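You operate a simulated robot arm through the tools that you are given. There is no shell and no other tool. Be economical: measure what you need, move in short steps, check, and stop when the job is done.

You run a simulated two-armed robot. Do the job below in one go: nothing can be reset, and whatever is moved stays where it is left.

TASK
Unpack the returned kit box: its adapter goes in the tool drawer, the lid back on.
Fine: hold the box with one hand while you lift the adapter out; shut the drawer. Where these are worked on the way, their far stop is far enough and under half their travel is too little: tool drawer.

The check looks at the end state, three seconds after you hand in, the way a careful person would. Anything else that was tipped, shoved, dropped, spilled or broken makes it a failure. Lids that push on must go on centred and level and be pressed home; caps that screw on are set level and turned clockwise until they are tight.

THE ROBOT
Two 7-joint arms with two-finger grippers on one trunk, on a base that drives. Base frame: it is fixed to the floor where the robot stands at the start and does not move with it; the origin is under the middle of the robot, x ahead of it, y to its left, z up; the surface under the hand at the start is at about z = 800. Lengths are in mm, angles in degrees, forces in N, time in s.
The left shoulder is at the start at [24, 216, 1080], the right one opposite. With the tool pointing down near the work surface each hand reaches from about 200 to 760 mm from the robot's upright axis, wherever it stands, measured 20 degrees to its own side. Places, roughly: drawer [600, 0, 700]; kit box (11x15x5 cm) [500, 0, 800]; tool drawer [500, 0, 700]; top of the packing bench [600, -900, 800]. Payload 2.2 kg a hand.
Tool frame (each hand has its own): the origin (TCP) lies between the finger pads and is the grasp point; the fingertips stand 19 mm ahead of it; z points along the fingers, y is the line along which they close. Largest opening 116 mm; the body of the gripper starts 70 mm behind the TCP.
Orientation is that of the tool frame in the base frame, as a unit quaternion [x, y, z, w]. With the fingers straight down and closing along the base's y, the tool's x points along the base's -x, its y along +y and its z along -z.

THE INTERFACE
- The arms move only by the tool play_rows. It takes "left_series", "right_series" or both (then of equal length, played together; a hand with none holds still); each is a list that holds one entry, the list of rows, each a list of 7 numbers: the turn, a rotation vector about the base's x, y, z in units of 45 degrees (1.0 is 45 degrees), then the shift along the base's x, y, z in units of 400 mm (1.0 is 400 mm), then the finger opening in mm, from 0 to 116. In form: [[[rx, ry, rz, dx, dy, dz, jaw], ...]]. A call has 1 to 20 rows; each row is the pose to reach, as a shift and turn from the pose commanded when the call began. A call with a number of a shift or a turn outside -1 to 1 is refused whole. Each row takes 0.2 s and may step no farther than 50 mm and 8.6 degrees from the row before; otherwise, or with a gripper value out of range, the whole call is refused. A pose out of reach is approached as far as the arm can. The call stops where the force on the tool passes 70 N (or 10 N more than at its start, if that is more) or the arm is blocked; 0.2 s more then pass. The fingers move at their own pace and stop on an object; they squeeze with about 43 N. The grip force told is the motor's: it shows also when the fingers shut on nothing. Time passes only in rows, and 0.2 s behind the last, so rows that repeat a pose let the fingers close. The reply holds the time, the measured pose of the TCP, the force on the tool along the base axes, the opening and the grip force, in the units named above and with some noise, with the torque about the TCP (base axes, N m) and any sound that the robot's microphone picked up.
- Cameras (640 x 400 px; columns grow to the right, rows downward): "scene" is now at [116.9, 9.1, 1228]; the picture's right is [0.13, -0.99, 0.00], its down [-0.79, -0.10, -0.61] and it looks along [0.60, 0.08, -0.80] (base axes); focal length 214 px, centre (320, 200). "left" rides on the left gripper at [69, 15, -96] in its tool frame; the picture's right is [-0.21, 0.98, 0.00], its down [-0.76, -0.17, -0.63] and it looks along [-0.62, -0.14, 0.77] (tool axes); focal length 251 px, centre (320, 200). "right" rides on the right gripper at [69, -15, -97] in its tool frame; the picture's right is [0.21, 0.98, 0.00], its down [-0.76, 0.17, -0.63] and it looks along [-0.62, 0.14, 0.77] (tool axes); focal length 251 px, centre (320, 200). There is no depth. A picture from a camera that has moved, and an enlarged one, comes with that camera's place and axes in the base frame and with its lens.
- snapshot(camera): a new picture of that camera. No time passes.
- move_column(by): slides the trunk up (or, below 0, down) by that many mm; the arms and the scene camera ride with it, the base frame stays. It gives what a move gives, with no picture.
- steer(legs): drives the robot by 1 to 6 legs, each [ahead, left, turn to the left] in mm, mm and degrees, along the robot's own axes; the way and the turn of a leg run together, so that a leg with both is an arc; at most 1500 mm and 180 degrees a leg. The arms and the cameras ride along, it lands a little off, and it stops where it bumps. It gives what a move gives.
- turn_head(pan, tilt): turns the head with the scene camera to pan (to the left, within 80 degrees either way) and tilt (down, from -29 to 69), counted from straight ahead of the robot. It gives what a move gives.
- zoom(camera, box): a new picture of the part [left, top, right, bottom] of that camera's present view, enlarged. No time passes.
- finish_job(): hands the job in; it is judged then, once.

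Work in short steps. Places have to be worked out from the pictures, the camera data and where the tool is seen: move nearer, look again, correct. Check each grasp and each placing, and mend what went wrong. You have 120 turns and 88 pictures in all, those below and enlarged ones among them. Open the grippers and draw the arms clear of the work before you hand the job in, unless the task says otherwise; then end with one line.

The tools are called after "Emit:" as a command line: name --argument value ..., lists and objects as JSON in quotes. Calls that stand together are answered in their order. play_rows: Moves the arms, as the interface text tells. Its arguments: {"type":"object","properties":{"left_series":{"type":"array","items":{"type":"array","items":{"type":"array","items":{"type":"number"}}}},"right_series":{"type":"array","items":{"type":"array","items":{"type":"array","items":{"type":"number"}}}}},"required":[]} The other tools are called the same way: move_column (by) slides the trunk up or down; steer (legs) drives the base; turn_head (pan, tilt) turns the head that bears the scene camera; snapshot (camera) takes a picture; zoom (camera, box) takes an enlarged picture of a part of a camera's view; finish_job () hands the job in.

At the start:

```text
clock: 0.0
left_ee_pos: [499.7, 262.3, 1083.1]
left_orientation: [0.0, 1.0, 0.0, -0.001]
left_wrist_force: [0.6, 0.8, -0.3]
left_ft_torque: [-0.03, 0.02, -0.01]
left_finger_gap: 116.1
left_grip_force: 0.1
right_ee_pos: [526.0, -145.0, 1113.6]
right_orientation: [-0.001, 1.0, 0.0, 0.0]
right_wrist_force: [0.8, 0.8, -0.1]
right_ft_torque: [0.0, 0.02, 0.03]
right_finger_gap: 115.8
right_grip_force: 0.0
trunk travel left (down, up): [-225.0, 265.0]
robot x, y, heading: [-3.7, 1.2, -0.2]
head pan, tilt: [7.4, 52.5]
```

scene: 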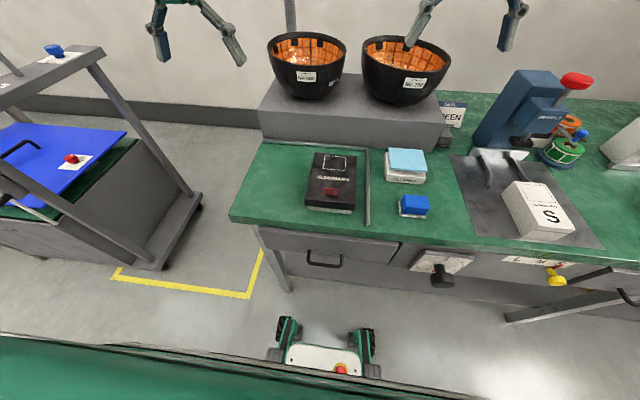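
right: 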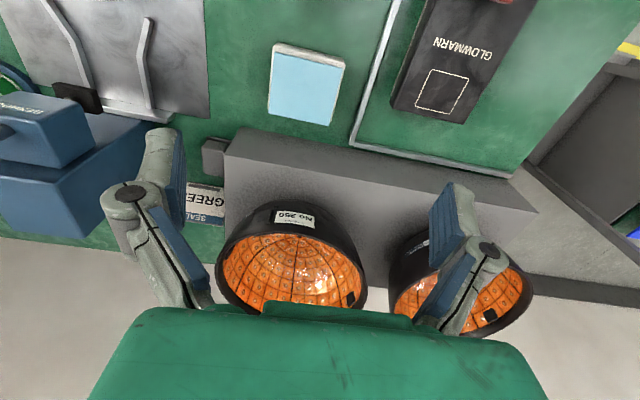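
left: 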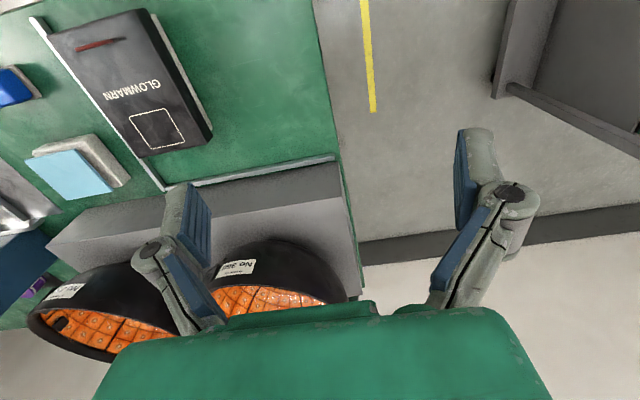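

The bench shows a black GLOWMARN box, likely the kit box, and drawers below. I zoom in on the box and on the drawers.

Emit:
zoom --camera "scene" --box '[260, 130, 460, 255]'

Emit:
zoom --camera "scene" --box '[240, 210, 480, 360]'

```text
3.20 times, centred on (360, 192) of scene
camera zoom: at [116.9, 9.1, 1228.0], right [0.13, -0.99, 0.0], down [-0.79, -0.1, -0.61], along [0.6, 0.08, -0.8], focal length 686 px, centre (192, 224)
```

zoom: 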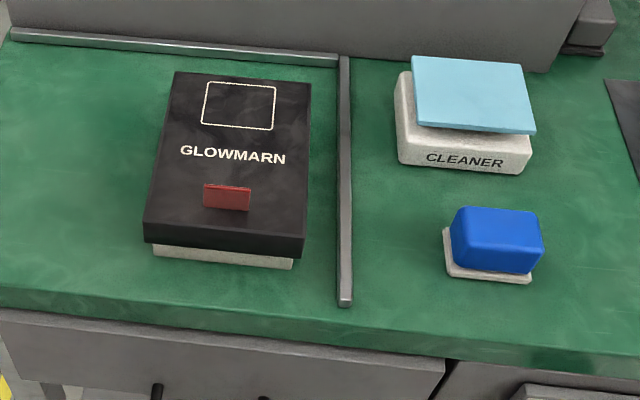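

```text
2.67 times, centred on (360, 285) of scene
camera zoom: at [116.9, 9.1, 1228.0], right [0.13, -0.99, 0.0], down [-0.79, -0.1, -0.61], along [0.6, 0.08, -0.8], focal length 572 px, centre (213, -27)
```

zoom: 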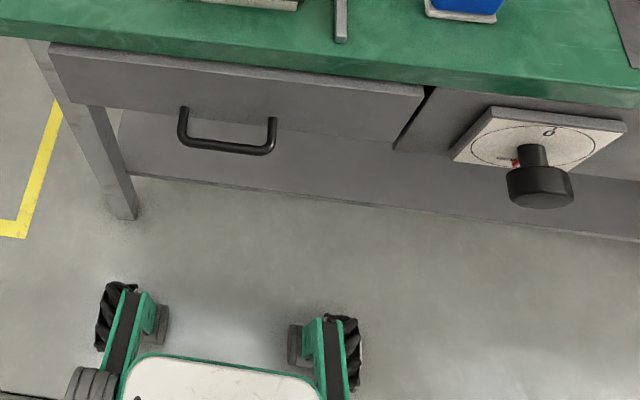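

The kit box is axis-aligned, with its centre near (482, 23), its top at about z 850 and a red tab near (424, 23). I look closer at the drawers to tell which is the tool drawer.

Emit:
turn_head --pan -10 --tilt 60

Emit:
snapshot --camera "scene"

Emit:
zoom --camera "scene" --box '[320, 100, 640, 300]'

```text
clock: 0.8
left_ee_pos: [496.0, 261.1, 1085.4]
left_orientation: [-0.001, 1.0, -0.001, 0.001]
left_wrist_force: [-0.1, 1.1, -0.2]
left_ft_torque: [0.0, -0.01, -0.02]
left_finger_gap: 116.1
left_grip_force: 0.0
right_ee_pos: [522.7, -146.0, 1116.5]
right_orientation: [-0.001, 1.0, -0.001, 0.002]
right_wrist_force: [0.1, -0.2, 0.4]
right_ft_torque: [-0.02, 0.01, 0.0]
right_finger_gap: 116.1
right_grip_force: 0.1
trunk travel left (down, up): [-225.0, 265.0]
robot x, y, heading: [1.3, 0.9, 0.2]
head pan, tilt: [-10.0, 60.0]
```

```text
82 pictures are left
camera scene: at [108.2, -12.2, 1218.9], right [-0.17, -0.98, 0.0], down [-0.85, 0.15, -0.5], along [0.49, -0.09, -0.87], focal length 214 px, centre (320, 200)
```

scene: 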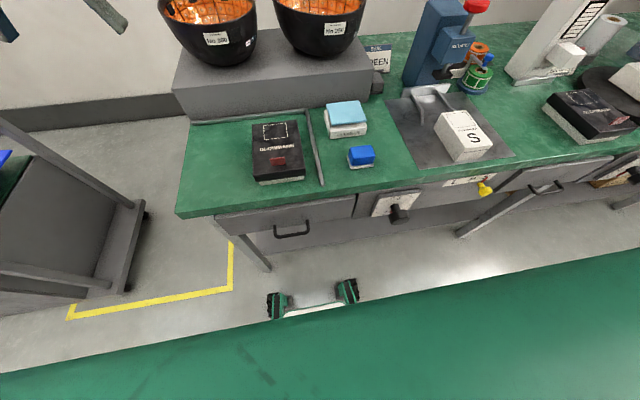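

```text
2.00 times, centred on (480, 200) of scene
camera zoom: at [108.2, -12.2, 1218.9], right [-0.17, -0.98, 0.0], down [-0.85, 0.15, -0.5], along [0.49, -0.09, -0.87], focal length 429 px, centre (0, 200)
```

zoom: 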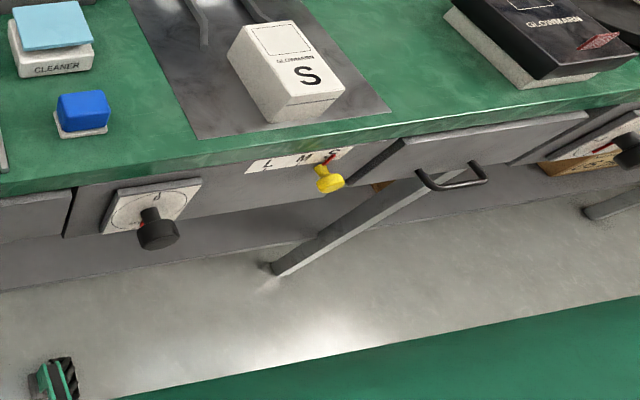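

There's a second GLOWMARN box and drawer to the right. I look that way for labels to be sure which one is meant.

Emit:
turn_head --pan -50 --tilt 40

Emit:
snapshot --camera "scene"

```text
clock: 1.9
left_ee_pos: [496.3, 262.4, 1084.2]
left_orientation: [-0.001, 1.0, 0.0, 0.001]
left_wrist_force: [0.1, -0.6, -0.1]
left_ft_torque: [-0.02, 0.01, -0.01]
left_finger_gap: 116.0
left_grip_force: 0.0
right_ee_pos: [523.4, -143.8, 1114.4]
right_orientation: [-0.002, 1.0, 0.0, 0.002]
right_wrist_force: [-0.5, 0.1, -0.1]
right_ft_torque: [0.0, -0.01, -0.05]
right_finger_gap: 116.0
right_grip_force: 0.0
trunk travel left (down, up): [-225.0, 265.0]
robot x, y, heading: [0.7, -1.0, -0.0]
head pan, tilt: [-50.0, 40.0]
```

```text
80 pictures are left
camera scene: at [97.7, -65.7, 1245.6], right [-0.77, -0.64, 0.0], down [-0.42, 0.49, -0.76], along [0.49, -0.59, -0.64], focal length 214 px, centre (320, 200)
```

scene: 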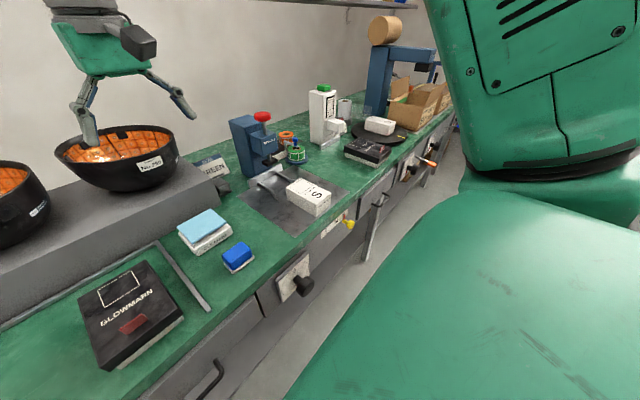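

The near box at about (482, 23) and the drawer under it with the black handle match the named places. I back up 200 mm so the drawer has room to open, and look ahead again.

Emit:
steer --legs '[[-200, 0, 0]]'

Emit:
turn_head --pan 0 --tilt 45

Emit:
snapshot --camera "scene"

```text
clock: 3.5
left_ee_pos: [296.8, 262.4, 1085.4]
left_orientation: [0.0, 1.0, 0.0, 0.001]
left_wrist_force: [-1.1, 0.4, 0.6]
left_ft_torque: [-0.01, -0.02, -0.03]
left_finger_gap: 115.9
left_grip_force: 0.2
right_ee_pos: [324.8, -145.5, 1114.5]
right_orientation: [0.0, 1.0, 0.0, 0.001]
right_wrist_force: [-0.2, -0.5, 0.3]
right_ft_torque: [-0.02, 0.01, 0.0]
right_finger_gap: 115.9
right_grip_force: 0.1
trunk travel left (down, up): [-225.0, 265.0]
robot x, y, heading: [-195.4, -1.6, -0.1]
head pan, tilt: [-50.0, 40.0]
```

```text
clock: 4.6
left_ee_pos: [294.7, 261.7, 1086.1]
left_orientation: [0.0, 1.0, -0.001, 0.003]
left_wrist_force: [-0.3, -0.4, 0.2]
left_ft_torque: [-0.03, -0.01, 0.0]
left_finger_gap: 115.8
left_grip_force: 0.0
right_ee_pos: [320.8, -144.6, 1116.5]
right_orientation: [0.0, 1.0, 0.0, 0.004]
right_wrist_force: [-1.3, 0.1, -0.8]
right_ft_torque: [0.03, -0.03, -0.02]
right_finger_gap: 116.1
right_grip_force: 0.1
trunk travel left (down, up): [-225.0, 265.0]
robot x, y, heading: [-196.8, 1.4, 0.1]
head pan, tilt: [0.0, 45.0]
```

```text
79 pictures are left
camera scene: at [-74.5, -0.6, 1238.3], right [0.0, -1.0, 0.0], down [-0.71, 0.0, -0.7], along [0.7, 0.0, -0.71], focal length 214 px, centre (320, 200)
```

scene: 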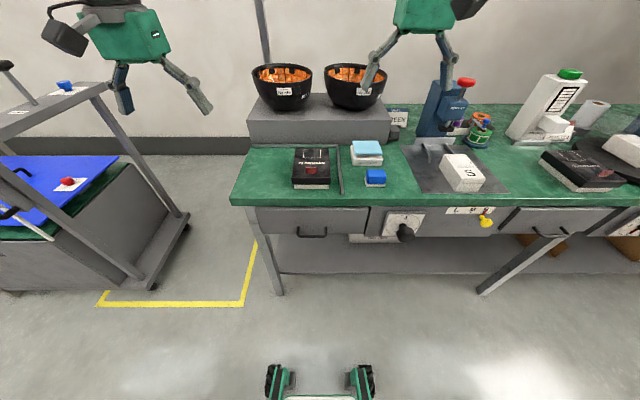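

I zoom in on the drawer front from this new view, to triangulate the handle.

Emit:
zoom --camera "scene" --box '[230, 135, 390, 255]'

```text
3.33 times, centred on (310, 195) of scene
camera zoom: at [-74.5, -0.6, 1238.3], right [0.0, -1.0, 0.0], down [-0.71, 0.0, -0.7], along [0.7, 0.0, -0.71], focal length 715 px, centre (353, 217)
```

zoom: 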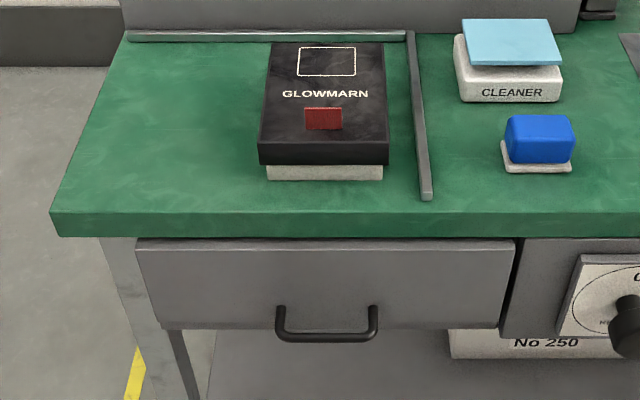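

Triangulated handle: the bar is near x 318, z 688, y −21 to 70, and the drawer face near x 362. I move the right hand in front of and above it to look.

Emit:
play_rows --right_series '[[[0, 0, 0, -0.02, 0.05, -0.1, 116], [0, 0, 0, -0.04, 0.1, -0.2, 116], [0, 0, 0, -0.06, 0.15, -0.3, 116], [0, 0, 0, -0.08, 0.2, -0.4, 116], [0, 0, 0, -0.1, 0.25, -0.5, 116], [0, 0, 0, -0.12, 0.3, -0.59, 116], [0, 0, 0, -0.14, 0.36, -0.67, 116], [0, 0, 0, -0.1775, 0.42, -0.75, 116]]]'

Emit:
snapshot --camera "right"

```text
clock: 6.4
left_ee_pos: [294.1, 263.8, 1087.4]
left_orientation: [0.0, 1.0, -0.001, 0.003]
left_wrist_force: [0.5, 0.4, 0.6]
left_ft_torque: [-0.02, 0.0, 0.01]
left_finger_gap: 116.1
left_grip_force: 0.0
right_ee_pos: [264.3, 15.7, 831.5]
right_orientation: [0.024, 0.999, 0.023, 0.004]
right_wrist_force: [1.6, 0.5, -0.8]
right_ft_torque: [-0.03, -0.02, -0.02]
right_finger_gap: 115.6
right_grip_force: 0.0
trunk travel left (down, up): [-225.0, 265.0]
robot x, y, heading: [-194.0, -2.0, -0.3]
head pan, tilt: [0.0, 45.0]
```

```text
77 pictures are left
camera right: at [192.5, 0.2, 926.3], right [-0.17, 0.98, 0.04], down [0.76, 0.1, 0.64], along [0.63, 0.14, -0.76], focal length 251 px, centre (320, 200)
```

right: 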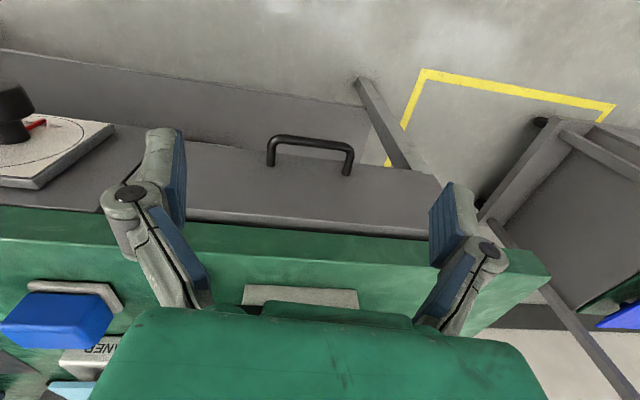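

The bar mid is at about (314, 21, 688), and the gap to the face is only about 30 mm. I will grip the bar with the fingers closing across it, pitched forward, so I first yaw the right hand 90°.

Emit:
play_rows --right_series '[[[0, 0, 0.167, -0.02, 0, 0, 116], [0, 0, 0.333, -0.04, 0, 0, 116], [0, 0, 0.5, -0.06, 0, 0, 100], [0, 0, 0.667, -0.08, 0, 0, 80], [0, 0, 0.833, -0.1, 0, 0, 60], [0, 0, 1.0, -0.12, 0, 0, 50]]]'

Emit:
play_rows --right_series '[[[0, 0, 0.167, 0, 0, 0, 50], [0, 0, 0.333, 0, 0, 0, 50], [0, 0, 0.5, 0, 0, 0, 50], [0, 0, 0.667, 0, 0, 0, 50], [0, 0, 0.833, 0, 0, 0, 50], [0, 0, 1.0, 0, 0, 0, 50]]]'

Emit:
play_rows --right_series '[[[0, -0.167, 0, 0, 0, -0.02, 50], [0, -0.333, 0, 0, 0, -0.04, 50], [0, -0.5, 0, 0, 0, -0.06, 50], [0, -0.667, 0, 0, 0, -0.08, 50], [0, -0.833, 0, 0, 0, -0.1, 50], [0, -1.0, 0, 0, 0, -0.12, 50], [0, -1.0, 0, 0, 0, -0.12, 50]]]'

Emit:
snapshot --camera "right"

```text
clock: 7.8
left_ee_pos: [294.9, 261.8, 1086.9]
left_orientation: [0.0, 1.0, -0.001, 0.003]
left_wrist_force: [0.6, 0.1, 0.3]
left_ft_torque: [-0.02, 0.02, 0.02]
left_finger_gap: 115.7
left_grip_force: 0.1
right_ee_pos: [198.9, 14.9, 805.5]
right_orientation: [-0.37, 0.929, 0.016, -0.017]
right_wrist_force: [0.7, 0.7, 0.5]
right_ft_torque: [-0.03, -0.01, 0.02]
right_finger_gap: 50.1
right_grip_force: 0.1
trunk travel left (down, up): [-225.0, 265.0]
robot x, y, heading: [-194.5, -0.1, -0.1]
head pan, tilt: [0.0, 45.0]
```

```text
clock: 9.2
left_ee_pos: [293.8, 261.6, 1087.7]
left_orientation: [0.0, 1.0, 0.0, 0.003]
left_wrist_force: [-0.5, 0.2, 0.5]
left_ft_torque: [-0.06, -0.01, 0.01]
left_finger_gap: 115.8
left_grip_force: 0.0
right_ee_pos: [201.5, 24.2, 817.3]
right_orientation: [0.709, -0.705, -0.003, -0.002]
right_wrist_force: [0.7, 0.8, 0.3]
right_ft_torque: [-0.01, 0.01, -0.02]
right_finger_gap: 50.2
right_grip_force: 0.1
trunk travel left (down, up): [-225.0, 265.0]
robot x, y, heading: [-194.7, 2.0, 0.0]
head pan, tilt: [0.0, 45.0]
```

```text
clock: 10.8
left_ee_pos: [294.2, 261.5, 1088.2]
left_orientation: [0.0, 1.0, -0.001, 0.003]
left_wrist_force: [-0.1, 0.3, -0.2]
left_ft_torque: [-0.01, -0.01, 0.03]
left_finger_gap: 116.0
left_grip_force: 0.0
right_ee_pos: [205.3, 19.0, 770.3]
right_orientation: [-0.65, 0.656, -0.268, 0.273]
right_wrist_force: [-0.4, -0.4, -0.5]
right_ft_torque: [0.0, 0.01, 0.01]
right_finger_gap: 49.8
right_grip_force: 0.1
trunk travel left (down, up): [-225.0, 265.0]
robot x, y, heading: [-200.1, 5.4, -0.1]
head pan, tilt: [0.0, 45.0]
```

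```text
76 pictures are left
camera right: at [146.1, -49.9, 847.9], right [-0.69, -0.2, -0.69], down [-0.56, 0.76, 0.34], along [0.46, 0.62, -0.64], focal length 251 px, centre (320, 200)
```

right: 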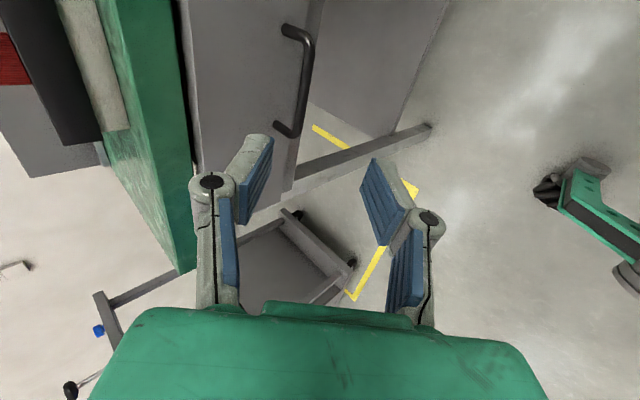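

The bar now triangulates to about (317, 20, 681). I move the hand to 60 mm short of it along the tool axis and check.

Emit:
play_rows --right_series '[[[0, 0, 0, 0.09, 0, -0.06, 50], [0, 0, 0, 0.175, 0, -0.1175, 50], [0, 0, 0, 0.175, 0, -0.1175, 50]]]'

Emit:
snapshot --camera "right"

```text
clock: 11.6
left_ee_pos: [293.7, 262.2, 1086.7]
left_orientation: [0.0, 1.0, -0.001, 0.004]
left_wrist_force: [0.2, 0.1, 0.4]
left_ft_torque: [-0.03, 0.01, 0.01]
left_finger_gap: 115.8
left_grip_force: 0.1
right_ee_pos: [270.0, 21.8, 723.0]
right_orientation: [0.656, -0.651, 0.268, -0.272]
right_wrist_force: [-0.3, -0.2, 0.2]
right_ft_torque: [-0.01, 0.01, -0.03]
right_finger_gap: 49.8
right_grip_force: 0.1
trunk travel left (down, up): [-225.0, 265.0]
robot x, y, heading: [-198.2, -0.7, -0.1]
head pan, tilt: [0.0, 45.0]
```

```text
75 pictures are left
camera right: at [212.2, -48.1, 799.9], right [-0.69, -0.22, -0.69], down [-0.57, 0.75, 0.33], along [0.45, 0.62, -0.64], focal length 251 px, centre (320, 200)
```

right: 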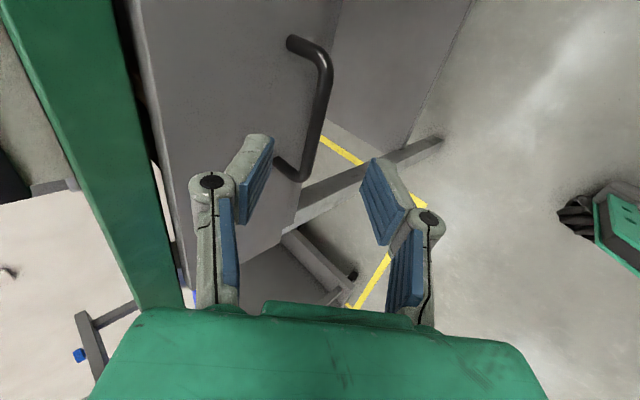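

The bar is centred between the fingers at about (318, 20, 677). I advance and close on it.

Emit:
play_rows --right_series '[[[0, 0, 0, 0.06, 0, -0.0575, 50], [0, 0, 0, 0.12, 0, -0.115, 50], [0, 0, 0, 0.12, 0, -0.115, 50], [0, 0, 0, 0.12, 0, -0.115, 0], [0, 0, 0, 0.12, 0, -0.115, 0], [0, 0, 0, 0.12, 0, -0.115, 0]]]'

Emit:
snapshot --camera "right"

```text
clock: 13.0
left_ee_pos: [294.0, 261.2, 1087.7]
left_orientation: [0.0, 1.0, 0.0, 0.002]
left_wrist_force: [-1.1, 0.3, 0.4]
left_ft_torque: [0.0, 0.01, -0.01]
left_finger_gap: 116.0
left_grip_force: 0.0
right_ee_pos: [317.5, 21.4, 677.6]
right_orientation: [0.655, -0.652, 0.269, -0.273]
right_wrist_force: [0.9, 0.3, 5.5]
right_ft_torque: [0.42, -0.03, -0.38]
right_finger_gap: 6.0
right_grip_force: 31.9
trunk travel left (down, up): [-225.0, 265.0]
robot x, y, heading: [-197.6, -0.6, -0.0]
head pan, tilt: [0.0, 45.0]
```

```text
74 pictures are left
camera right: at [261.0, -49.0, 754.1], right [-0.69, -0.22, -0.69], down [-0.57, 0.75, 0.33], along [0.45, 0.62, -0.64], focal length 251 px, centre (320, 200)
```

right: 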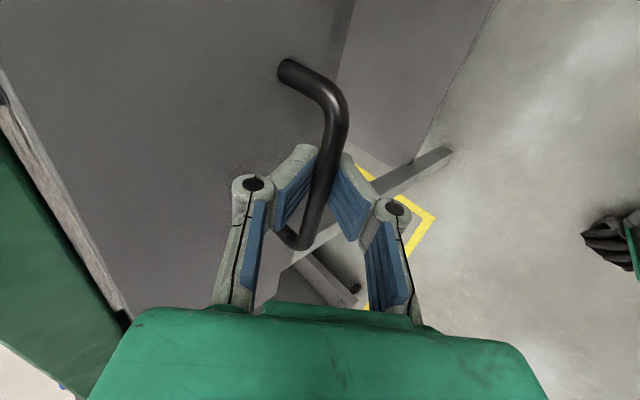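

The bar is gripped (gap 6 mm, 32 N). I pull the drawer straight out in small steps.

Emit:
play_rows --right_series '[[[0, 0, 0, -0.03, 0, 0, 0], [0, 0, 0, -0.075, 0, 0, 0], [0, 0, 0, -0.125, 0, 0, 0], [0, 0, 0, -0.175, 0, 0, 0], [0, 0, 0, -0.225, 0, 0, 0], [0, 0, 0, -0.275, 0, 0, 0], [0, 0, 0, -0.325, 0, 0, 0], [0, 0, 0, -0.375, 0, 0, 0], [0, 0, 0, -0.375, 0, 0, 0]]]'

Emit:
snapshot --camera "scene"

```text
clock: 15.0
left_ee_pos: [296.4, 260.2, 1086.6]
left_orientation: [0.001, 1.0, 0.001, 0.003]
left_wrist_force: [0.3, 0.8, 0.3]
left_ft_torque: [0.01, 0.03, 0.0]
left_finger_gap: 115.9
left_grip_force: 0.0
right_ee_pos: [170.2, 20.0, 674.7]
right_orientation: [0.655, -0.653, 0.266, -0.27]
right_wrist_force: [-1.2, -8.2, -19.1]
right_ft_torque: [0.07, 0.08, -0.57]
right_finger_gap: 6.0
right_grip_force: 29.9
trunk travel left (down, up): [-225.0, 265.0]
robot x, y, heading: [-198.5, 3.6, -0.2]
head pan, tilt: [0.0, 45.0]
```

```text
73 pictures are left
camera scene: at [-72.7, -1.0, 1237.8], right [0.0, -1.0, 0.0], down [-0.71, 0.0, -0.7], along [0.7, 0.0, -0.71], focal length 214 px, centre (320, 200)
```

scene: 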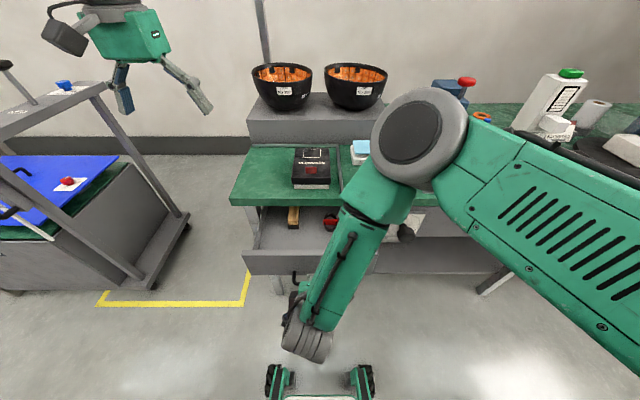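

The drawer follows and is about 147 mm out. I keep pulling toward its stop.

Emit:
play_rows --right_series '[[[0, 0, 0, -0.04, 0, 0.005, 0], [0, 0, 0, -0.08, 0, 0.005, 0], [0, 0, 0, -0.12, 0, 0.005, 0], [0, 0, 0, -0.16, 0, 0.005, 0], [0, 0, 0, -0.2, 0, 0.005, 0], [0, 0, 0, -0.24, 0, 0.005, 0], [0, 0, 0, -0.27, 0, 0.005, 0]]]'

Emit:
zoom --camera "scene" --box '[220, 130, 460, 310]'

```text
clock: 16.6
left_ee_pos: [296.8, 262.9, 1086.5]
left_orientation: [0.0, 1.0, 0.001, 0.002]
left_wrist_force: [0.5, -0.3, 0.6]
left_ft_torque: [-0.02, -0.02, 0.02]
left_finger_gap: 116.2
left_grip_force: 0.1
right_ee_pos: [62.0, 20.2, 674.2]
right_orientation: [0.657, -0.652, 0.265, -0.269]
right_wrist_force: [0.4, -6.1, -67.2]
right_ft_torque: [0.14, -0.09, -0.41]
right_finger_gap: 6.1
right_grip_force: 30.9
trunk travel left (down, up): [-225.0, 265.0]
robot x, y, heading: [-195.7, 0.4, -0.1]
head pan, tilt: [0.0, 45.0]
```

```text
2.22 times, centred on (340, 220) of scene
camera zoom: at [-70.7, -0.1, 1237.3], right [0.0, -1.0, 0.0], down [-0.71, 0.0, -0.7], along [0.7, 0.0, -0.71], focal length 477 px, centre (276, 156)
```

zoom: 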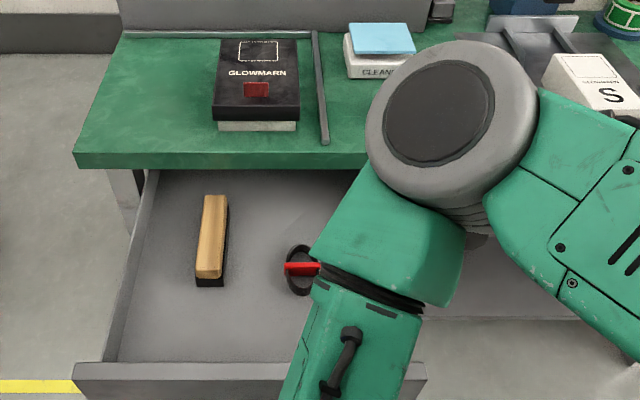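

About 255 mm is out. There's 67 N of vertical load, so I relax the height a little and try a bit further for the stop.

Emit:
play_rows --right_series '[[[0, 0, 0, 0, 0, -0.01, 0], [0, 0, 0, -0.03, 0, -0.02, 0], [0, 0, 0, -0.06, 0, -0.02, 0], [0, 0, 0, -0.09, 0, -0.02, 0]]]'

```text
clock: 17.6
left_ee_pos: [296.8, 266.2, 1085.2]
left_orientation: [0.0, 1.0, -0.001, 0.001]
left_wrist_force: [0.1, 0.5, 0.0]
left_ft_torque: [-0.01, 0.03, -0.03]
left_finger_gap: 115.9
left_grip_force: 0.0
right_ee_pos: [40.3, 23.1, 672.2]
right_orientation: [-0.646, 0.657, -0.275, 0.274]
right_wrist_force: [-1.3, 4.1, -39.9]
right_ft_torque: [-0.35, -0.23, -0.21]
right_finger_gap: 0.0
right_grip_force: 28.4
trunk travel left (down, up): [-225.0, 265.0]
robot x, y, heading: [-200.8, -2.3, -0.3]
head pan, tilt: [0.0, 45.0]
```

The fingers slipped off the bar, so the drawer hit its stop. I back the hand away, down-left of nothing, and check.

Emit:
play_rows --right_series '[[[0, 0, 0, 0, 0, 0, 30], [0, 0, 0, -0.01, 0, 0.04, 30], [0, 0, 0, -0.02, 0, 0.12, 30], [0, 0, 0, -0.02, 0, 0.2, 30]]]'

Emit:
snapshot --camera "right"

```text
clock: 18.6
left_ee_pos: [295.2, 262.4, 1087.5]
left_orientation: [0.0, 1.0, 0.0, 0.002]
left_wrist_force: [0.2, 0.1, 0.1]
left_ft_torque: [-0.01, 0.03, 0.02]
left_finger_gap: 115.7
left_grip_force: 0.1
right_ee_pos: [36.8, 13.8, 740.2]
right_orientation: [-0.638, 0.66, -0.293, 0.266]
right_wrist_force: [-0.5, 0.3, -0.1]
right_ft_torque: [0.01, 0.01, -0.03]
right_finger_gap: 29.8
right_grip_force: 0.1
trunk travel left (down, up): [-225.0, 265.0]
robot x, y, heading: [-199.8, 1.1, 0.1]
head pan, tilt: [0.0, 45.0]
```

```text
71 pictures are left
camera right: at [-26.6, -49.6, 818.9], right [-0.68, -0.2, -0.7], down [-0.54, 0.79, 0.3], along [0.5, 0.58, -0.64], focal length 251 px, centre (320, 200)
```

right: 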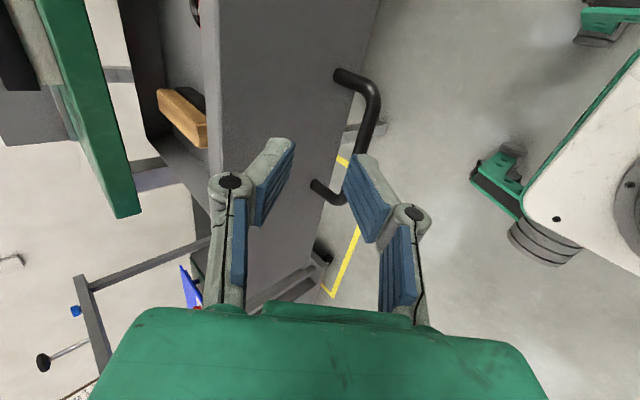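

The drawer stands fully open with the handle freed. I raise the right hand, unpitch it and park it on the right, while the left hand moves above the box to look.

Emit:
play_rows --right_series '[[[0, 0.15, 0, 0.0, -0.05, 0.1, 60], [0, 0.3, 0, 0.05, -0.1, 0.18, 60], [0, 0.45, 0, 0.1, -0.15, 0.26, 60], [0, 0.6, 0, 0.15, -0.2, 0.34, 60], [0, 0.75, 0, 0.2, -0.25, 0.42, 60], [0, 0.9, 0, 0.25, -0.3, 0.5, 60], [0, 1.0, 0, 0.3, -0.35, 0.55, 60], [0, 1.0, 0, 0.3, -0.4, 0.55, 60]]]' --left_series '[[[0, 0, 0, 0.05, -0.06, -0.05, 116], [0, 0, 0, 0.1, -0.12, -0.1, 116], [0, 0, 0, 0.15, -0.18, -0.15, 116], [0, 0, 0, 0.2, -0.24, -0.2, 116], [0, 0, 0, 0.25, -0.3, -0.2, 116], [0, 0, 0, 0.3, -0.36, -0.2, 116], [0, 0, 0, 0.3, -0.42, -0.2, 116], [0, 0, 0, 0.3, -0.48, -0.2, 116]]]'

Emit:
snapshot --camera "left"

```text
clock: 19.1
left_ee_pos: [318.1, 230.2, 1066.7]
left_orientation: [0.001, 1.0, 0.002, 0.003]
left_wrist_force: [0.9, -0.6, 0.8]
left_ft_torque: [0.04, -0.01, -0.01]
left_finger_gap: 116.0
left_grip_force: 0.0
right_ee_pos: [69.4, -64.1, 755.0]
right_orientation: [-0.649, 0.658, -0.332, 0.186]
right_wrist_force: [0.1, 0.2, 0.2]
right_ft_torque: [0.05, -0.02, 0.06]
right_finger_gap: 59.9
right_grip_force: 0.1
trunk travel left (down, up): [-225.0, 265.0]
robot x, y, heading: [-201.3, 0.7, -0.1]
head pan, tilt: [0.0, 45.0]
stopped in row 2 (right hand): the arm was blocked; the commanded pose is now the measured one
```

```text
70 pictures are left
camera left: at [246.3, 245.9, 1162.6], right [0.22, 0.98, 0.01], down [0.75, -0.17, 0.64], along [0.62, -0.13, -0.77], focal length 251 px, centre (320, 200)
```

left: 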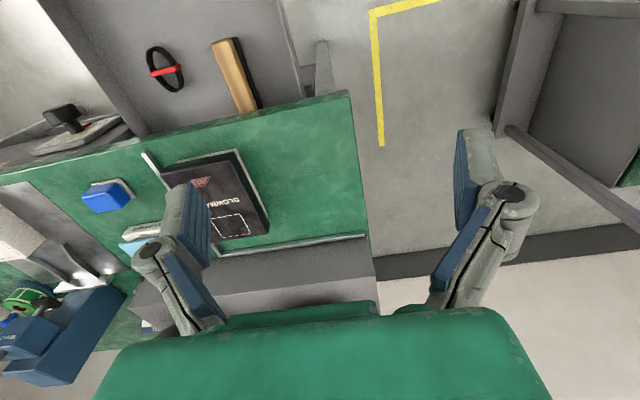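

The right arm was blocked, probably by its own joints close to the body. I move it up and forward first, without turning.

Emit:
play_rows --right_series '[[[0, 0, 0, 0.06, 0, 0.08, 60], [0, 0, 0, 0.12, 0, 0.16, 60], [0, 0, 0, 0.18, 0, 0.24, 60], [0, 0, 0, 0.24, 0, 0.32, 60], [0, 0, 0, 0.3, 0, 0.4, 60], [0, 0, 0, 0.36, 0, 0.48, 60]]]'

```text
clock: 20.5
left_ee_pos: [314.6, 236.8, 1067.5]
left_orientation: [0.0, 1.0, 0.0, 0.004]
left_wrist_force: [-0.1, 0.2, 0.3]
left_ft_torque: [0.02, 0.0, 0.0]
left_finger_gap: 115.8
left_grip_force: 0.1
right_ee_pos: [208.4, -59.2, 947.9]
right_orientation: [-0.652, 0.656, -0.331, 0.188]
right_wrist_force: [-0.3, -0.3, -0.1]
right_ft_torque: [-0.03, -0.01, -0.01]
right_finger_gap: 60.2
right_grip_force: 0.1
trunk travel left (down, up): [-225.0, 265.0]
robot x, y, heading: [-197.0, -1.1, -0.0]
head pan, tilt: [0.0, 45.0]
```

Now I level the right hand while parking it to the right, and bring the left hand over the box.

Emit:
play_rows --right_series '[[[0.04, 0.14, 0, 0.0, -0.05, 0.0, 60], [0.08, 0.28, 0, 0.0, -0.1, 0.0, 60], [0.12, 0.42, 0, 0.0, -0.15, 0, 60], [0.16, 0.56, 0, 0.0, -0.2, 0, 60], [0.2, 0.7, 0, 0, -0.25, 0, 60], [0.23, 0.83, 0, 0, -0.3, 0, 60], [0.264, 0.959, 0.008, 0, -0.35, 0, 60], [0.264, 0.959, 0.008, 0, -0.4, 0, 60]]]' --left_series '[[[0, 0, 0, 0.05, 0, 0, 116], [0, 0, 0, 0.1, -0.07, -0.03, 116], [0, 0, 0, 0.15, -0.14, -0.06, 116], [0, 0, 0, 0.2, -0.21, -0.09, 116], [0, 0, 0, 0.25, -0.28, -0.12, 116], [0, 0, 0, 0.28, -0.35, -0.15, 116], [0, 0, 0, 0.285, -0.4375, -0.1675, 116], [0, 0, 0, 0.285, -0.4375, -0.1675, 116]]]'

Emit:
snapshot --camera "left"

```text
clock: 22.3
left_ee_pos: [429.1, 57.0, 1000.8]
left_orientation: [0.0, 1.0, 0.002, 0.003]
left_wrist_force: [1.2, -1.3, -0.2]
left_ft_torque: [-0.01, -0.03, 0.0]
left_finger_gap: 115.9
left_grip_force: 0.1
right_ee_pos: [208.9, -220.2, 948.2]
right_orientation: [-0.706, 0.708, 0.002, 0.0]
right_wrist_force: [0.4, -1.1, 1.2]
right_ft_torque: [0.03, 0.0, 0.02]
right_finger_gap: 60.1
right_grip_force: 0.0
trunk travel left (down, up): [-225.0, 265.0]
robot x, y, heading: [-199.8, -0.3, 0.1]
head pan, tilt: [0.0, 45.0]
```

```text
69 pictures are left
camera left: at [358.8, 72.3, 1097.2], right [0.22, 0.98, 0.0], down [0.75, -0.17, 0.64], along [0.62, -0.13, -0.77], focal length 251 px, centre (320, 200)
```

left: 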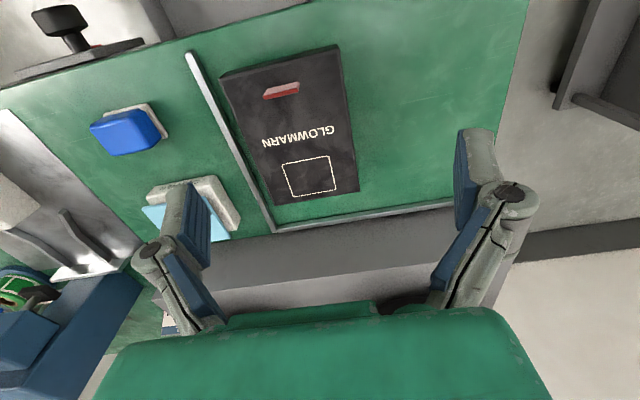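

I zoom in on the box to see the tab's shape.

Emit:
zoom --camera "left" --box '[200, 30, 380, 220]'

```text
2.11 times, centred on (290, 125) of left
camera zoom: at [358.8, 72.3, 1097.2], right [0.22, 0.98, 0.0], down [0.75, -0.17, 0.64], along [0.62, -0.13, -0.77], focal length 529 px, centre (383, 358)
```

zoom: 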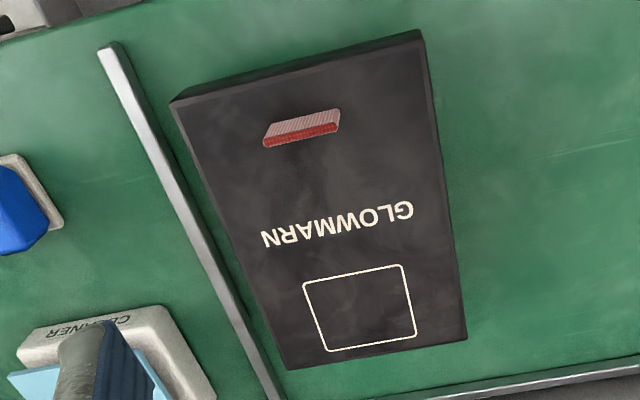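

The red tab is an upright ridged grip near (424, 23). I'll grip it with the left hand closing along x, so I yaw the left hand −90°.

Emit:
play_rows --left_series '[[[0, 0, -0.167, 0, 0, -0.02, 100], [0, 0, -0.333, 0, 0, -0.04, 80], [0, 0, -0.5, 0, 0, -0.06, 60], [0, 0, -0.667, 0, 0, -0.08, 50], [0, 0, -0.833, 0, 0, -0.1, 50], [0, 0, -1.0, 0, 0, -0.12, 50]]]'

Emit:
play_rows --left_series '[[[0, 0, -0.167, 0, -0.01, 0, 50], [0, 0, -0.333, 0, -0.03, -0.02, 50], [0, 0, -0.5, 0, -0.05, -0.04, 50], [0, 0, -0.667, 0, -0.07, -0.06, 50], [0, 0, -0.833, 0, -0.08, -0.08, 50], [0, 0, -1.0, 0, -0.085, -0.1, 50], [0, 0, -1.0, 0, -0.085, -0.1, 50]]]'

Emit:
snapshot --camera "left"

```text
clock: 23.7
left_ee_pos: [429.7, 57.9, 951.0]
left_orientation: [0.384, 0.923, 0.0, 0.004]
left_wrist_force: [0.5, 0.0, -0.5]
left_ft_torque: [0.0, -0.01, 0.0]
left_finger_gap: 50.0
left_grip_force: 0.1
right_ee_pos: [210.2, -218.9, 947.6]
right_orientation: [-0.706, 0.708, 0.001, -0.001]
right_wrist_force: [-0.6, 0.4, 0.2]
right_ft_torque: [0.01, 0.02, 0.03]
right_finger_gap: 59.9
right_grip_force: 0.2
trunk travel left (down, up): [-225.0, 265.0]
robot x, y, heading: [-198.1, -1.2, 0.1]
head pan, tilt: [0.0, 45.0]
```

```text
clock: 25.3
left_ee_pos: [428.1, 23.4, 911.6]
left_orientation: [0.709, 0.706, -0.003, 0.002]
left_wrist_force: [0.6, -0.3, 0.2]
left_ft_torque: [-0.01, 0.0, -0.01]
left_finger_gap: 50.2
left_grip_force: 0.1
right_ee_pos: [209.3, -221.3, 948.1]
right_orientation: [-0.707, 0.707, 0.001, -0.001]
right_wrist_force: [0.9, -0.5, -0.2]
right_ft_torque: [0.0, -0.03, 0.04]
right_finger_gap: 60.1
right_grip_force: 0.1
trunk travel left (down, up): [-225.0, 265.0]
robot x, y, heading: [-202.7, -1.9, -0.1]
head pan, tilt: [0.0, 45.0]
```

```text
67 pictures are left
camera left: at [443.0, 92.0, 1007.8], right [0.98, -0.22, 0.0], down [-0.17, -0.75, 0.64], along [-0.14, -0.62, -0.77], focal length 251 px, centre (320, 200)
```

left: 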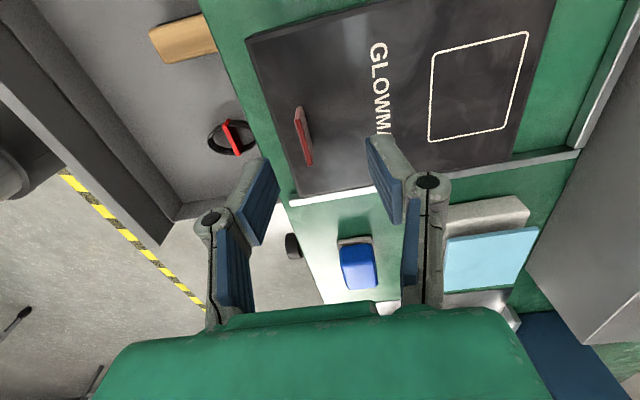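

Combined views place the tab's centre at about (419, 25, 866). I lower partway and check its position between the fingers.

Emit:
play_rows --left_series '[[[0, 0, 0, -0.022, 0.005, 0, 50], [0, 0, 0, -0.022, 0.005, -0.045, 50], [0, 0, 0, -0.022, 0.005, -0.045, 50]]]'

Emit:
snapshot --camera "left"

```text
clock: 26.1
left_ee_pos: [419.4, 25.4, 894.0]
left_orientation: [0.708, 0.706, -0.002, 0.003]
left_wrist_force: [-0.8, 0.1, 0.3]
left_ft_torque: [0.01, -0.01, -0.02]
left_finger_gap: 50.1
left_grip_force: 0.1
right_ee_pos: [209.4, -219.0, 949.6]
right_orientation: [-0.706, 0.708, 0.0, -0.001]
right_wrist_force: [0.2, -0.2, -0.1]
right_ft_torque: [0.0, -0.01, -0.03]
right_finger_gap: 59.9
right_grip_force: 0.1
trunk travel left (down, up): [-225.0, 265.0]
robot x, y, heading: [-200.2, 3.1, 0.1]
head pan, tilt: [0.0, 45.0]
```

```text
66 pictures are left
camera left: at [434.1, 94.6, 990.5], right [0.98, -0.22, 0.0], down [-0.17, -0.75, 0.64], along [-0.13, -0.62, -0.77], focal length 251 px, centre (320, 200)
```

left: 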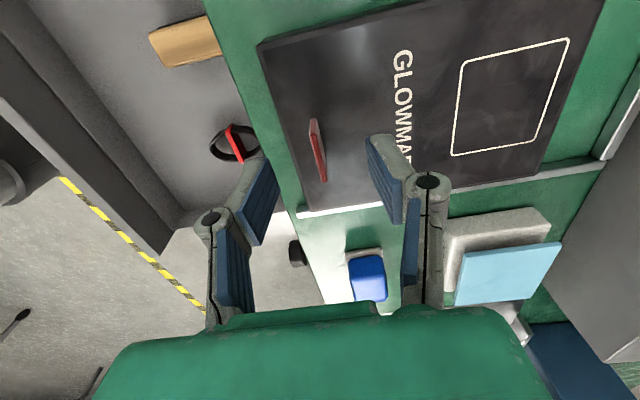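

The tab is centred between the fingers. I lower until the fingertips are just above the lid, and close.

Emit:
play_rows --left_series '[[[0, 0, 0, 0, 0.005, -0.02, 50], [0, 0, 0, 0, 0.005, -0.037, 50], [0, 0, 0, 0, 0.005, -0.037, 50], [0, 0, 0, 0, 0.005, -0.037, 0], [0, 0, 0, 0, 0.005, -0.037, 0], [0, 0, 0, 0, 0.005, -0.037, 0]]]'

Emit:
snapshot --camera "left"

```text
clock: 27.5
left_ee_pos: [420.5, 28.8, 879.5]
left_orientation: [0.708, 0.706, -0.003, 0.003]
left_wrist_force: [-1.0, -0.1, -0.3]
left_ft_torque: [0.01, 0.0, -0.02]
left_finger_gap: 5.9
left_grip_force: 32.9
right_ee_pos: [210.5, -219.8, 948.3]
right_orientation: [-0.706, 0.708, 0.001, -0.001]
right_wrist_force: [-0.5, 0.4, -0.3]
right_ft_torque: [0.02, 0.02, -0.02]
right_finger_gap: 59.9
right_grip_force: 0.0
trunk travel left (down, up): [-225.0, 265.0]
robot x, y, heading: [-197.3, 1.4, -0.0]
head pan, tilt: [0.0, 45.0]
```

```text
65 pictures are left
camera left: at [434.9, 97.1, 974.6], right [0.98, -0.22, 0.0], down [-0.17, -0.75, 0.64], along [-0.14, -0.62, -0.77], focal length 251 px, centre (320, 200)
```

left: 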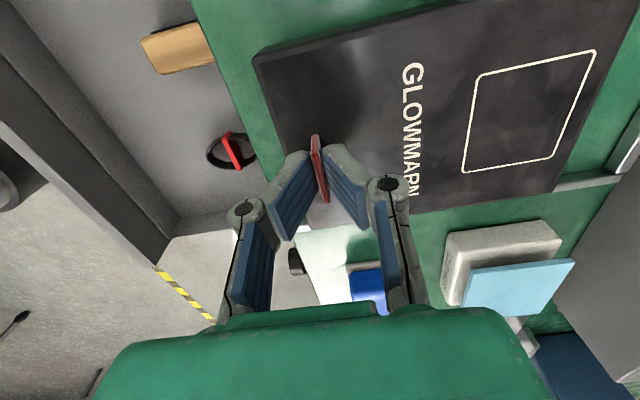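

The tab is gripped (5.9 mm). I lift slowly by 15 mm and look.

Emit:
play_rows --left_series '[[[0, 0, 0, 0, 0, 0.008, 0], [0, 0, 0, 0, 0, 0.016, 0], [0, 0, 0, 0, 0, 0.025, 0], [0, 0, 0, 0, 0, 0.0375, 0], [0, 0, 0, 0, 0, 0.0375, 0]]]'

Emit:
zoom --camera "scene" --box '[230, 110, 390, 230]'

```text
clock: 28.7
left_ee_pos: [420.6, 28.1, 894.0]
left_orientation: [0.708, 0.706, -0.002, 0.003]
left_wrist_force: [-0.2, 0.0, -0.3]
left_ft_torque: [0.04, 0.06, 0.01]
left_finger_gap: 6.2
left_grip_force: 32.9
right_ee_pos: [209.9, -220.8, 947.1]
right_orientation: [-0.706, 0.708, 0.002, -0.001]
right_wrist_force: [0.3, -0.5, -0.3]
right_ft_torque: [0.02, 0.01, -0.02]
right_finger_gap: 59.8
right_grip_force: 0.1
trunk travel left (down, up): [-225.0, 265.0]
robot x, y, heading: [-197.8, -0.6, -0.0]
head pan, tilt: [0.0, 45.0]
```

```text
3.33 times, centred on (310, 170) of scene
camera zoom: at [-73.4, -3.3, 1238.1], right [0.0, -1.0, 0.0], down [-0.71, 0.0, -0.7], along [0.7, 0.0, -0.71], focal length 715 px, centre (353, 300)
```

zoom: 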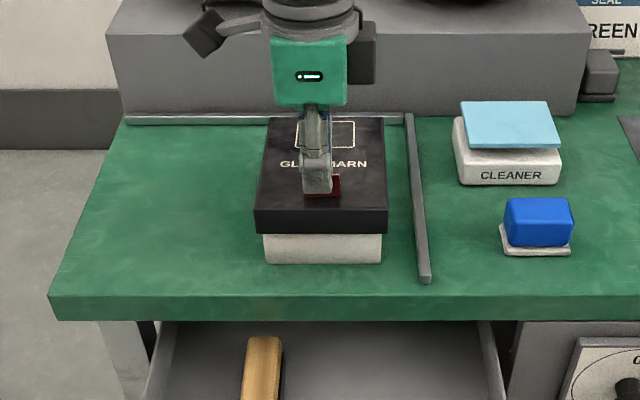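

The lid is rising off the base, which stays put. I lift 60 mm more and look.

Emit:
play_rows --left_series '[[[0, 0, 0, 0, 0, 0.025, 0], [0, 0, 0, 0, 0, 0.05, 0], [0, 0, 0, 0, 0, 0.1, 0], [0, 0, 0, 0, 0, 0.15, 0], [0, 0, 0, 0, 0, 0.15, 0]]]'

Emit:
zoom --camera "scene" --box '[230, 110, 390, 230]'

```text
clock: 29.9
left_ee_pos: [421.0, 28.4, 953.7]
left_orientation: [0.707, 0.707, -0.002, 0.002]
left_wrist_force: [0.1, -0.6, 0.1]
left_ft_torque: [-0.01, 0.04, 0.01]
left_finger_gap: 5.8
left_grip_force: 33.3
right_ee_pos: [209.8, -220.1, 947.4]
right_orientation: [-0.706, 0.708, 0.002, -0.001]
right_wrist_force: [0.4, 0.2, 0.3]
right_ft_torque: [0.01, 0.02, 0.0]
right_finger_gap: 60.0
right_grip_force: 0.2
trunk travel left (down, up): [-225.0, 265.0]
robot x, y, heading: [-197.6, 2.7, -0.0]
head pan, tilt: [0.0, 45.0]
```

```text
3.33 times, centred on (310, 170) of scene
camera zoom: at [-73.2, -3.2, 1238.1], right [0.0, -1.0, 0.0], down [-0.71, 0.0, -0.7], along [0.7, 0.0, -0.71], focal length 715 px, centre (353, 300)
```

zoom: 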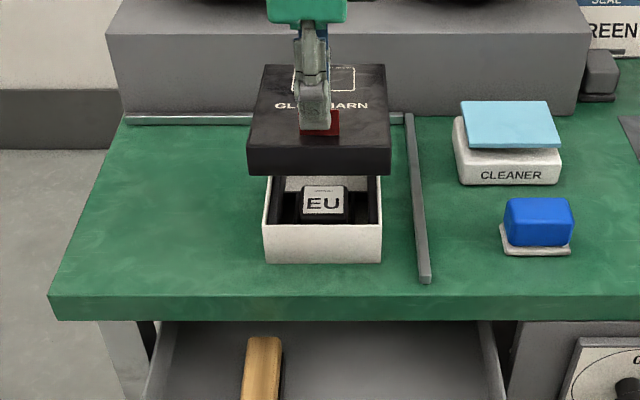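

The lid is off and level, and I see an EU adapter in the box. I carry the lid 150 mm to the left and lower it toward the bench.

Emit:
play_rows --left_series '[[[0, 0, 0, 0, 0.08, 0, 0], [0, 0, 0, 0, 0.17, 0, 0], [0, 0, 0, 0, 0.27, 0, 0], [0, 0, 0, 0, 0.375, 0, 0], [0, 0, 0, 0, 0.375, -0.08, 0], [0, 0, 0, 0, 0.375, -0.16, 0], [0, 0, 0, 0, 0.375, -0.23, 0], [0, 0, 0, 0, 0.375, -0.24, 0], [0, 0, 0, 0, 0.375, -0.24, 0]]]'

Emit:
zoom --camera "scene" --box '[200, 110, 360, 230]'

```text
clock: 31.9
left_ee_pos: [420.9, 177.9, 857.6]
left_orientation: [0.708, 0.706, -0.003, 0.003]
left_wrist_force: [-0.7, 0.6, -0.3]
left_ft_torque: [0.0, 0.01, 0.02]
left_finger_gap: 6.0
left_grip_force: 32.8
right_ee_pos: [209.9, -219.6, 947.7]
right_orientation: [-0.706, 0.708, 0.002, -0.001]
right_wrist_force: [0.6, 0.1, 0.3]
right_ft_torque: [-0.02, -0.03, 0.04]
right_finger_gap: 60.0
right_grip_force: 0.0
trunk travel left (down, up): [-225.0, 265.0]
robot x, y, heading: [-195.6, 0.7, -0.0]
head pan, tilt: [0.0, 45.0]
```

```text
3.33 times, centred on (280, 170) of scene
camera zoom: at [-73.4, -2.1, 1238.1], right [0.0, -1.0, 0.0], down [-0.71, 0.0, -0.7], along [0.7, 0.0, -0.71], focal length 715 px, centre (453, 300)
```

zoom: 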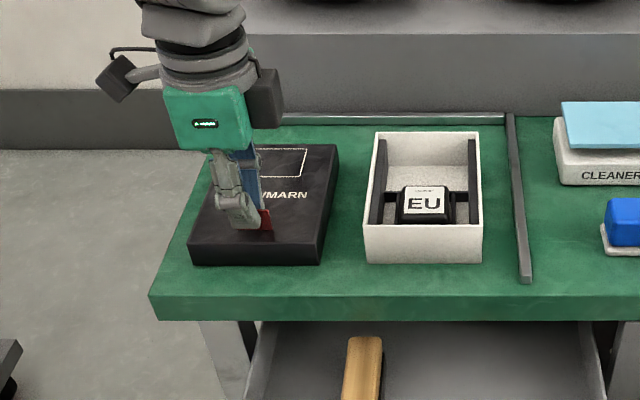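

The lid hovers just above the bench. I lower it in 2 mm steps.

Emit:
play_rows --left_series '[[[0, 0, 0, 0, 0, -0.005, 0], [0, 0, 0, 0, 0, -0.01, 0], [0, 0, 0, 0, 0, -0.015, 0]]]'

```text
clock: 32.7
left_ee_pos: [419.6, 178.4, 855.9]
left_orientation: [0.707, 0.707, 0.002, 0.005]
left_wrist_force: [-3.2, 3.9, 26.9]
left_ft_torque: [0.06, 0.02, -0.02]
left_finger_gap: 6.0
left_grip_force: 33.1
right_ee_pos: [207.3, -221.3, 948.1]
right_orientation: [-0.706, 0.708, 0.0, -0.001]
right_wrist_force: [-0.1, -0.1, 1.0]
right_ft_torque: [-0.02, 0.03, 0.02]
right_finger_gap: 60.0
right_grip_force: 0.0
trunk travel left (down, up): [-225.0, 265.0]
robot x, y, heading: [-202.9, -2.1, -0.0]
head pan, tilt: [0.0, 45.0]
```

The lid has met the bench (27 N). I ease up, release and lift clear.

Emit:
play_rows --left_series '[[[0, 0, 0, 0, 0, 0.01, 0], [0, 0, 0, 0, 0, 0.01, 40], [0, 0, 0, 0, 0, 0.01, 40], [0, 0, 0, 0, 0, 0.06, 40], [0, 0, 0, 0, 0, 0.16, 40], [0, 0, 0, 0, 0, 0.26, 40]]]'

Emit:
zoom --camera "scene" --box '[200, 110, 360, 230]'

```text
clock: 34.1
left_ee_pos: [417.9, 177.2, 958.1]
left_orientation: [0.708, 0.706, -0.002, 0.002]
left_wrist_force: [0.6, 0.5, -0.2]
left_ft_torque: [-0.02, 0.0, 0.06]
left_finger_gap: 40.1
left_grip_force: 0.1
right_ee_pos: [210.3, -220.5, 948.4]
right_orientation: [-0.707, 0.708, 0.0, 0.0]
right_wrist_force: [0.0, 0.1, 0.5]
right_ft_torque: [0.0, -0.01, 0.01]
right_finger_gap: 59.8
right_grip_force: 0.1
trunk travel left (down, up): [-225.0, 265.0]
robot x, y, heading: [-198.0, -1.3, 0.1]
head pan, tilt: [0.0, 45.0]
```

```text
3.33 times, centred on (280, 170) of scene
camera zoom: at [-74.4, -2.3, 1238.2], right [0.0, -1.0, 0.0], down [-0.71, 0.0, -0.7], along [0.7, 0.0, -0.71], focal length 715 px, centre (453, 300)
```

zoom: 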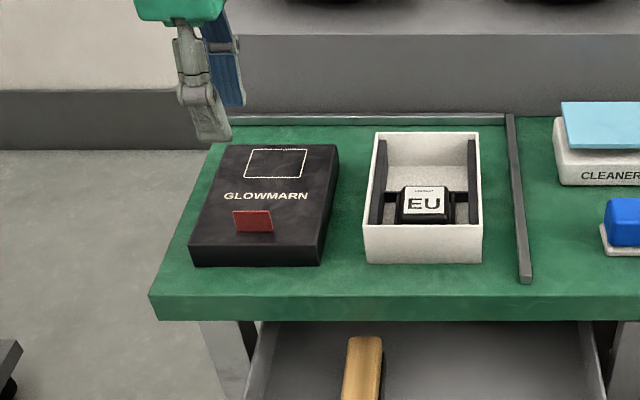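

The lid rests flat at the left. I bring the right hand above the open box to see how the adapter sits.

Emit:
play_rows --right_series '[[[0, 0, 0, 0.08, 0.08, 0.03, 60], [0, 0, 0, 0.16, 0.16, 0.06, 60], [0, 0, 0, 0.24, 0.24, 0.09, 60], [0, 0, 0, 0.32, 0.32, 0.11, 60], [0, 0, 0, 0.4, 0.4, 0.11, 60], [0, 0, 0, 0.48, 0.48, 0.11, 60], [0, 0, 0, 0.56, 0.55, 0.11, 60], [0, 0, 0, 0.58, 0.58, 0.08, 60], [0, 0, 0, 0.58, 0.58, 0.08, 60]]]' --left_series '[[[0, 0, 0, 0, 0.05, 0, 40], [0, 0, 0, 0, 0.1, 0, 40], [0, 0, 0, 0, 0.15, 0, 40], [0, 0, 0, 0, 0.2, 0, 40], [0, 0, 0, 0, 0.2, 0, 40], [0, 0, 0, 0, 0.2, 0, 40], [0, 0, 0, 0, 0.2, 0, 40], [0, 0, 0, 0, 0.2, 0, 40], [0, 0, 0, 0, 0.2, 0, 40]]]'

Emit:
snapshot --camera "right"

```text
clock: 36.1
left_ee_pos: [420.7, 260.0, 957.8]
left_orientation: [0.707, 0.707, -0.003, 0.003]
left_wrist_force: [-0.8, 0.0, 0.4]
left_ft_torque: [0.02, -0.02, 0.0]
left_finger_gap: 40.0
left_grip_force: 0.0
right_ee_pos: [443.3, 14.3, 979.4]
right_orientation: [0.708, -0.706, -0.001, 0.002]
right_wrist_force: [-0.9, -0.5, -0.6]
right_ft_torque: [0.02, 0.02, -0.05]
right_finger_gap: 60.4
right_grip_force: 0.0
trunk travel left (down, up): [-225.0, 265.0]
robot x, y, heading: [-197.9, -2.3, -0.1]
head pan, tilt: [0.0, 45.0]
```

```text
60 pictures are left
camera right: at [458.5, -55.8, 1075.0], right [-0.98, -0.21, 0.0], down [-0.16, 0.76, 0.63], along [-0.14, 0.62, -0.78], focal length 251 px, centre (320, 200)
```

right: 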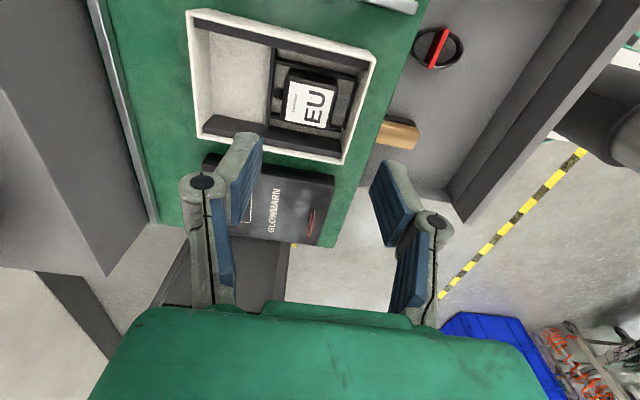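

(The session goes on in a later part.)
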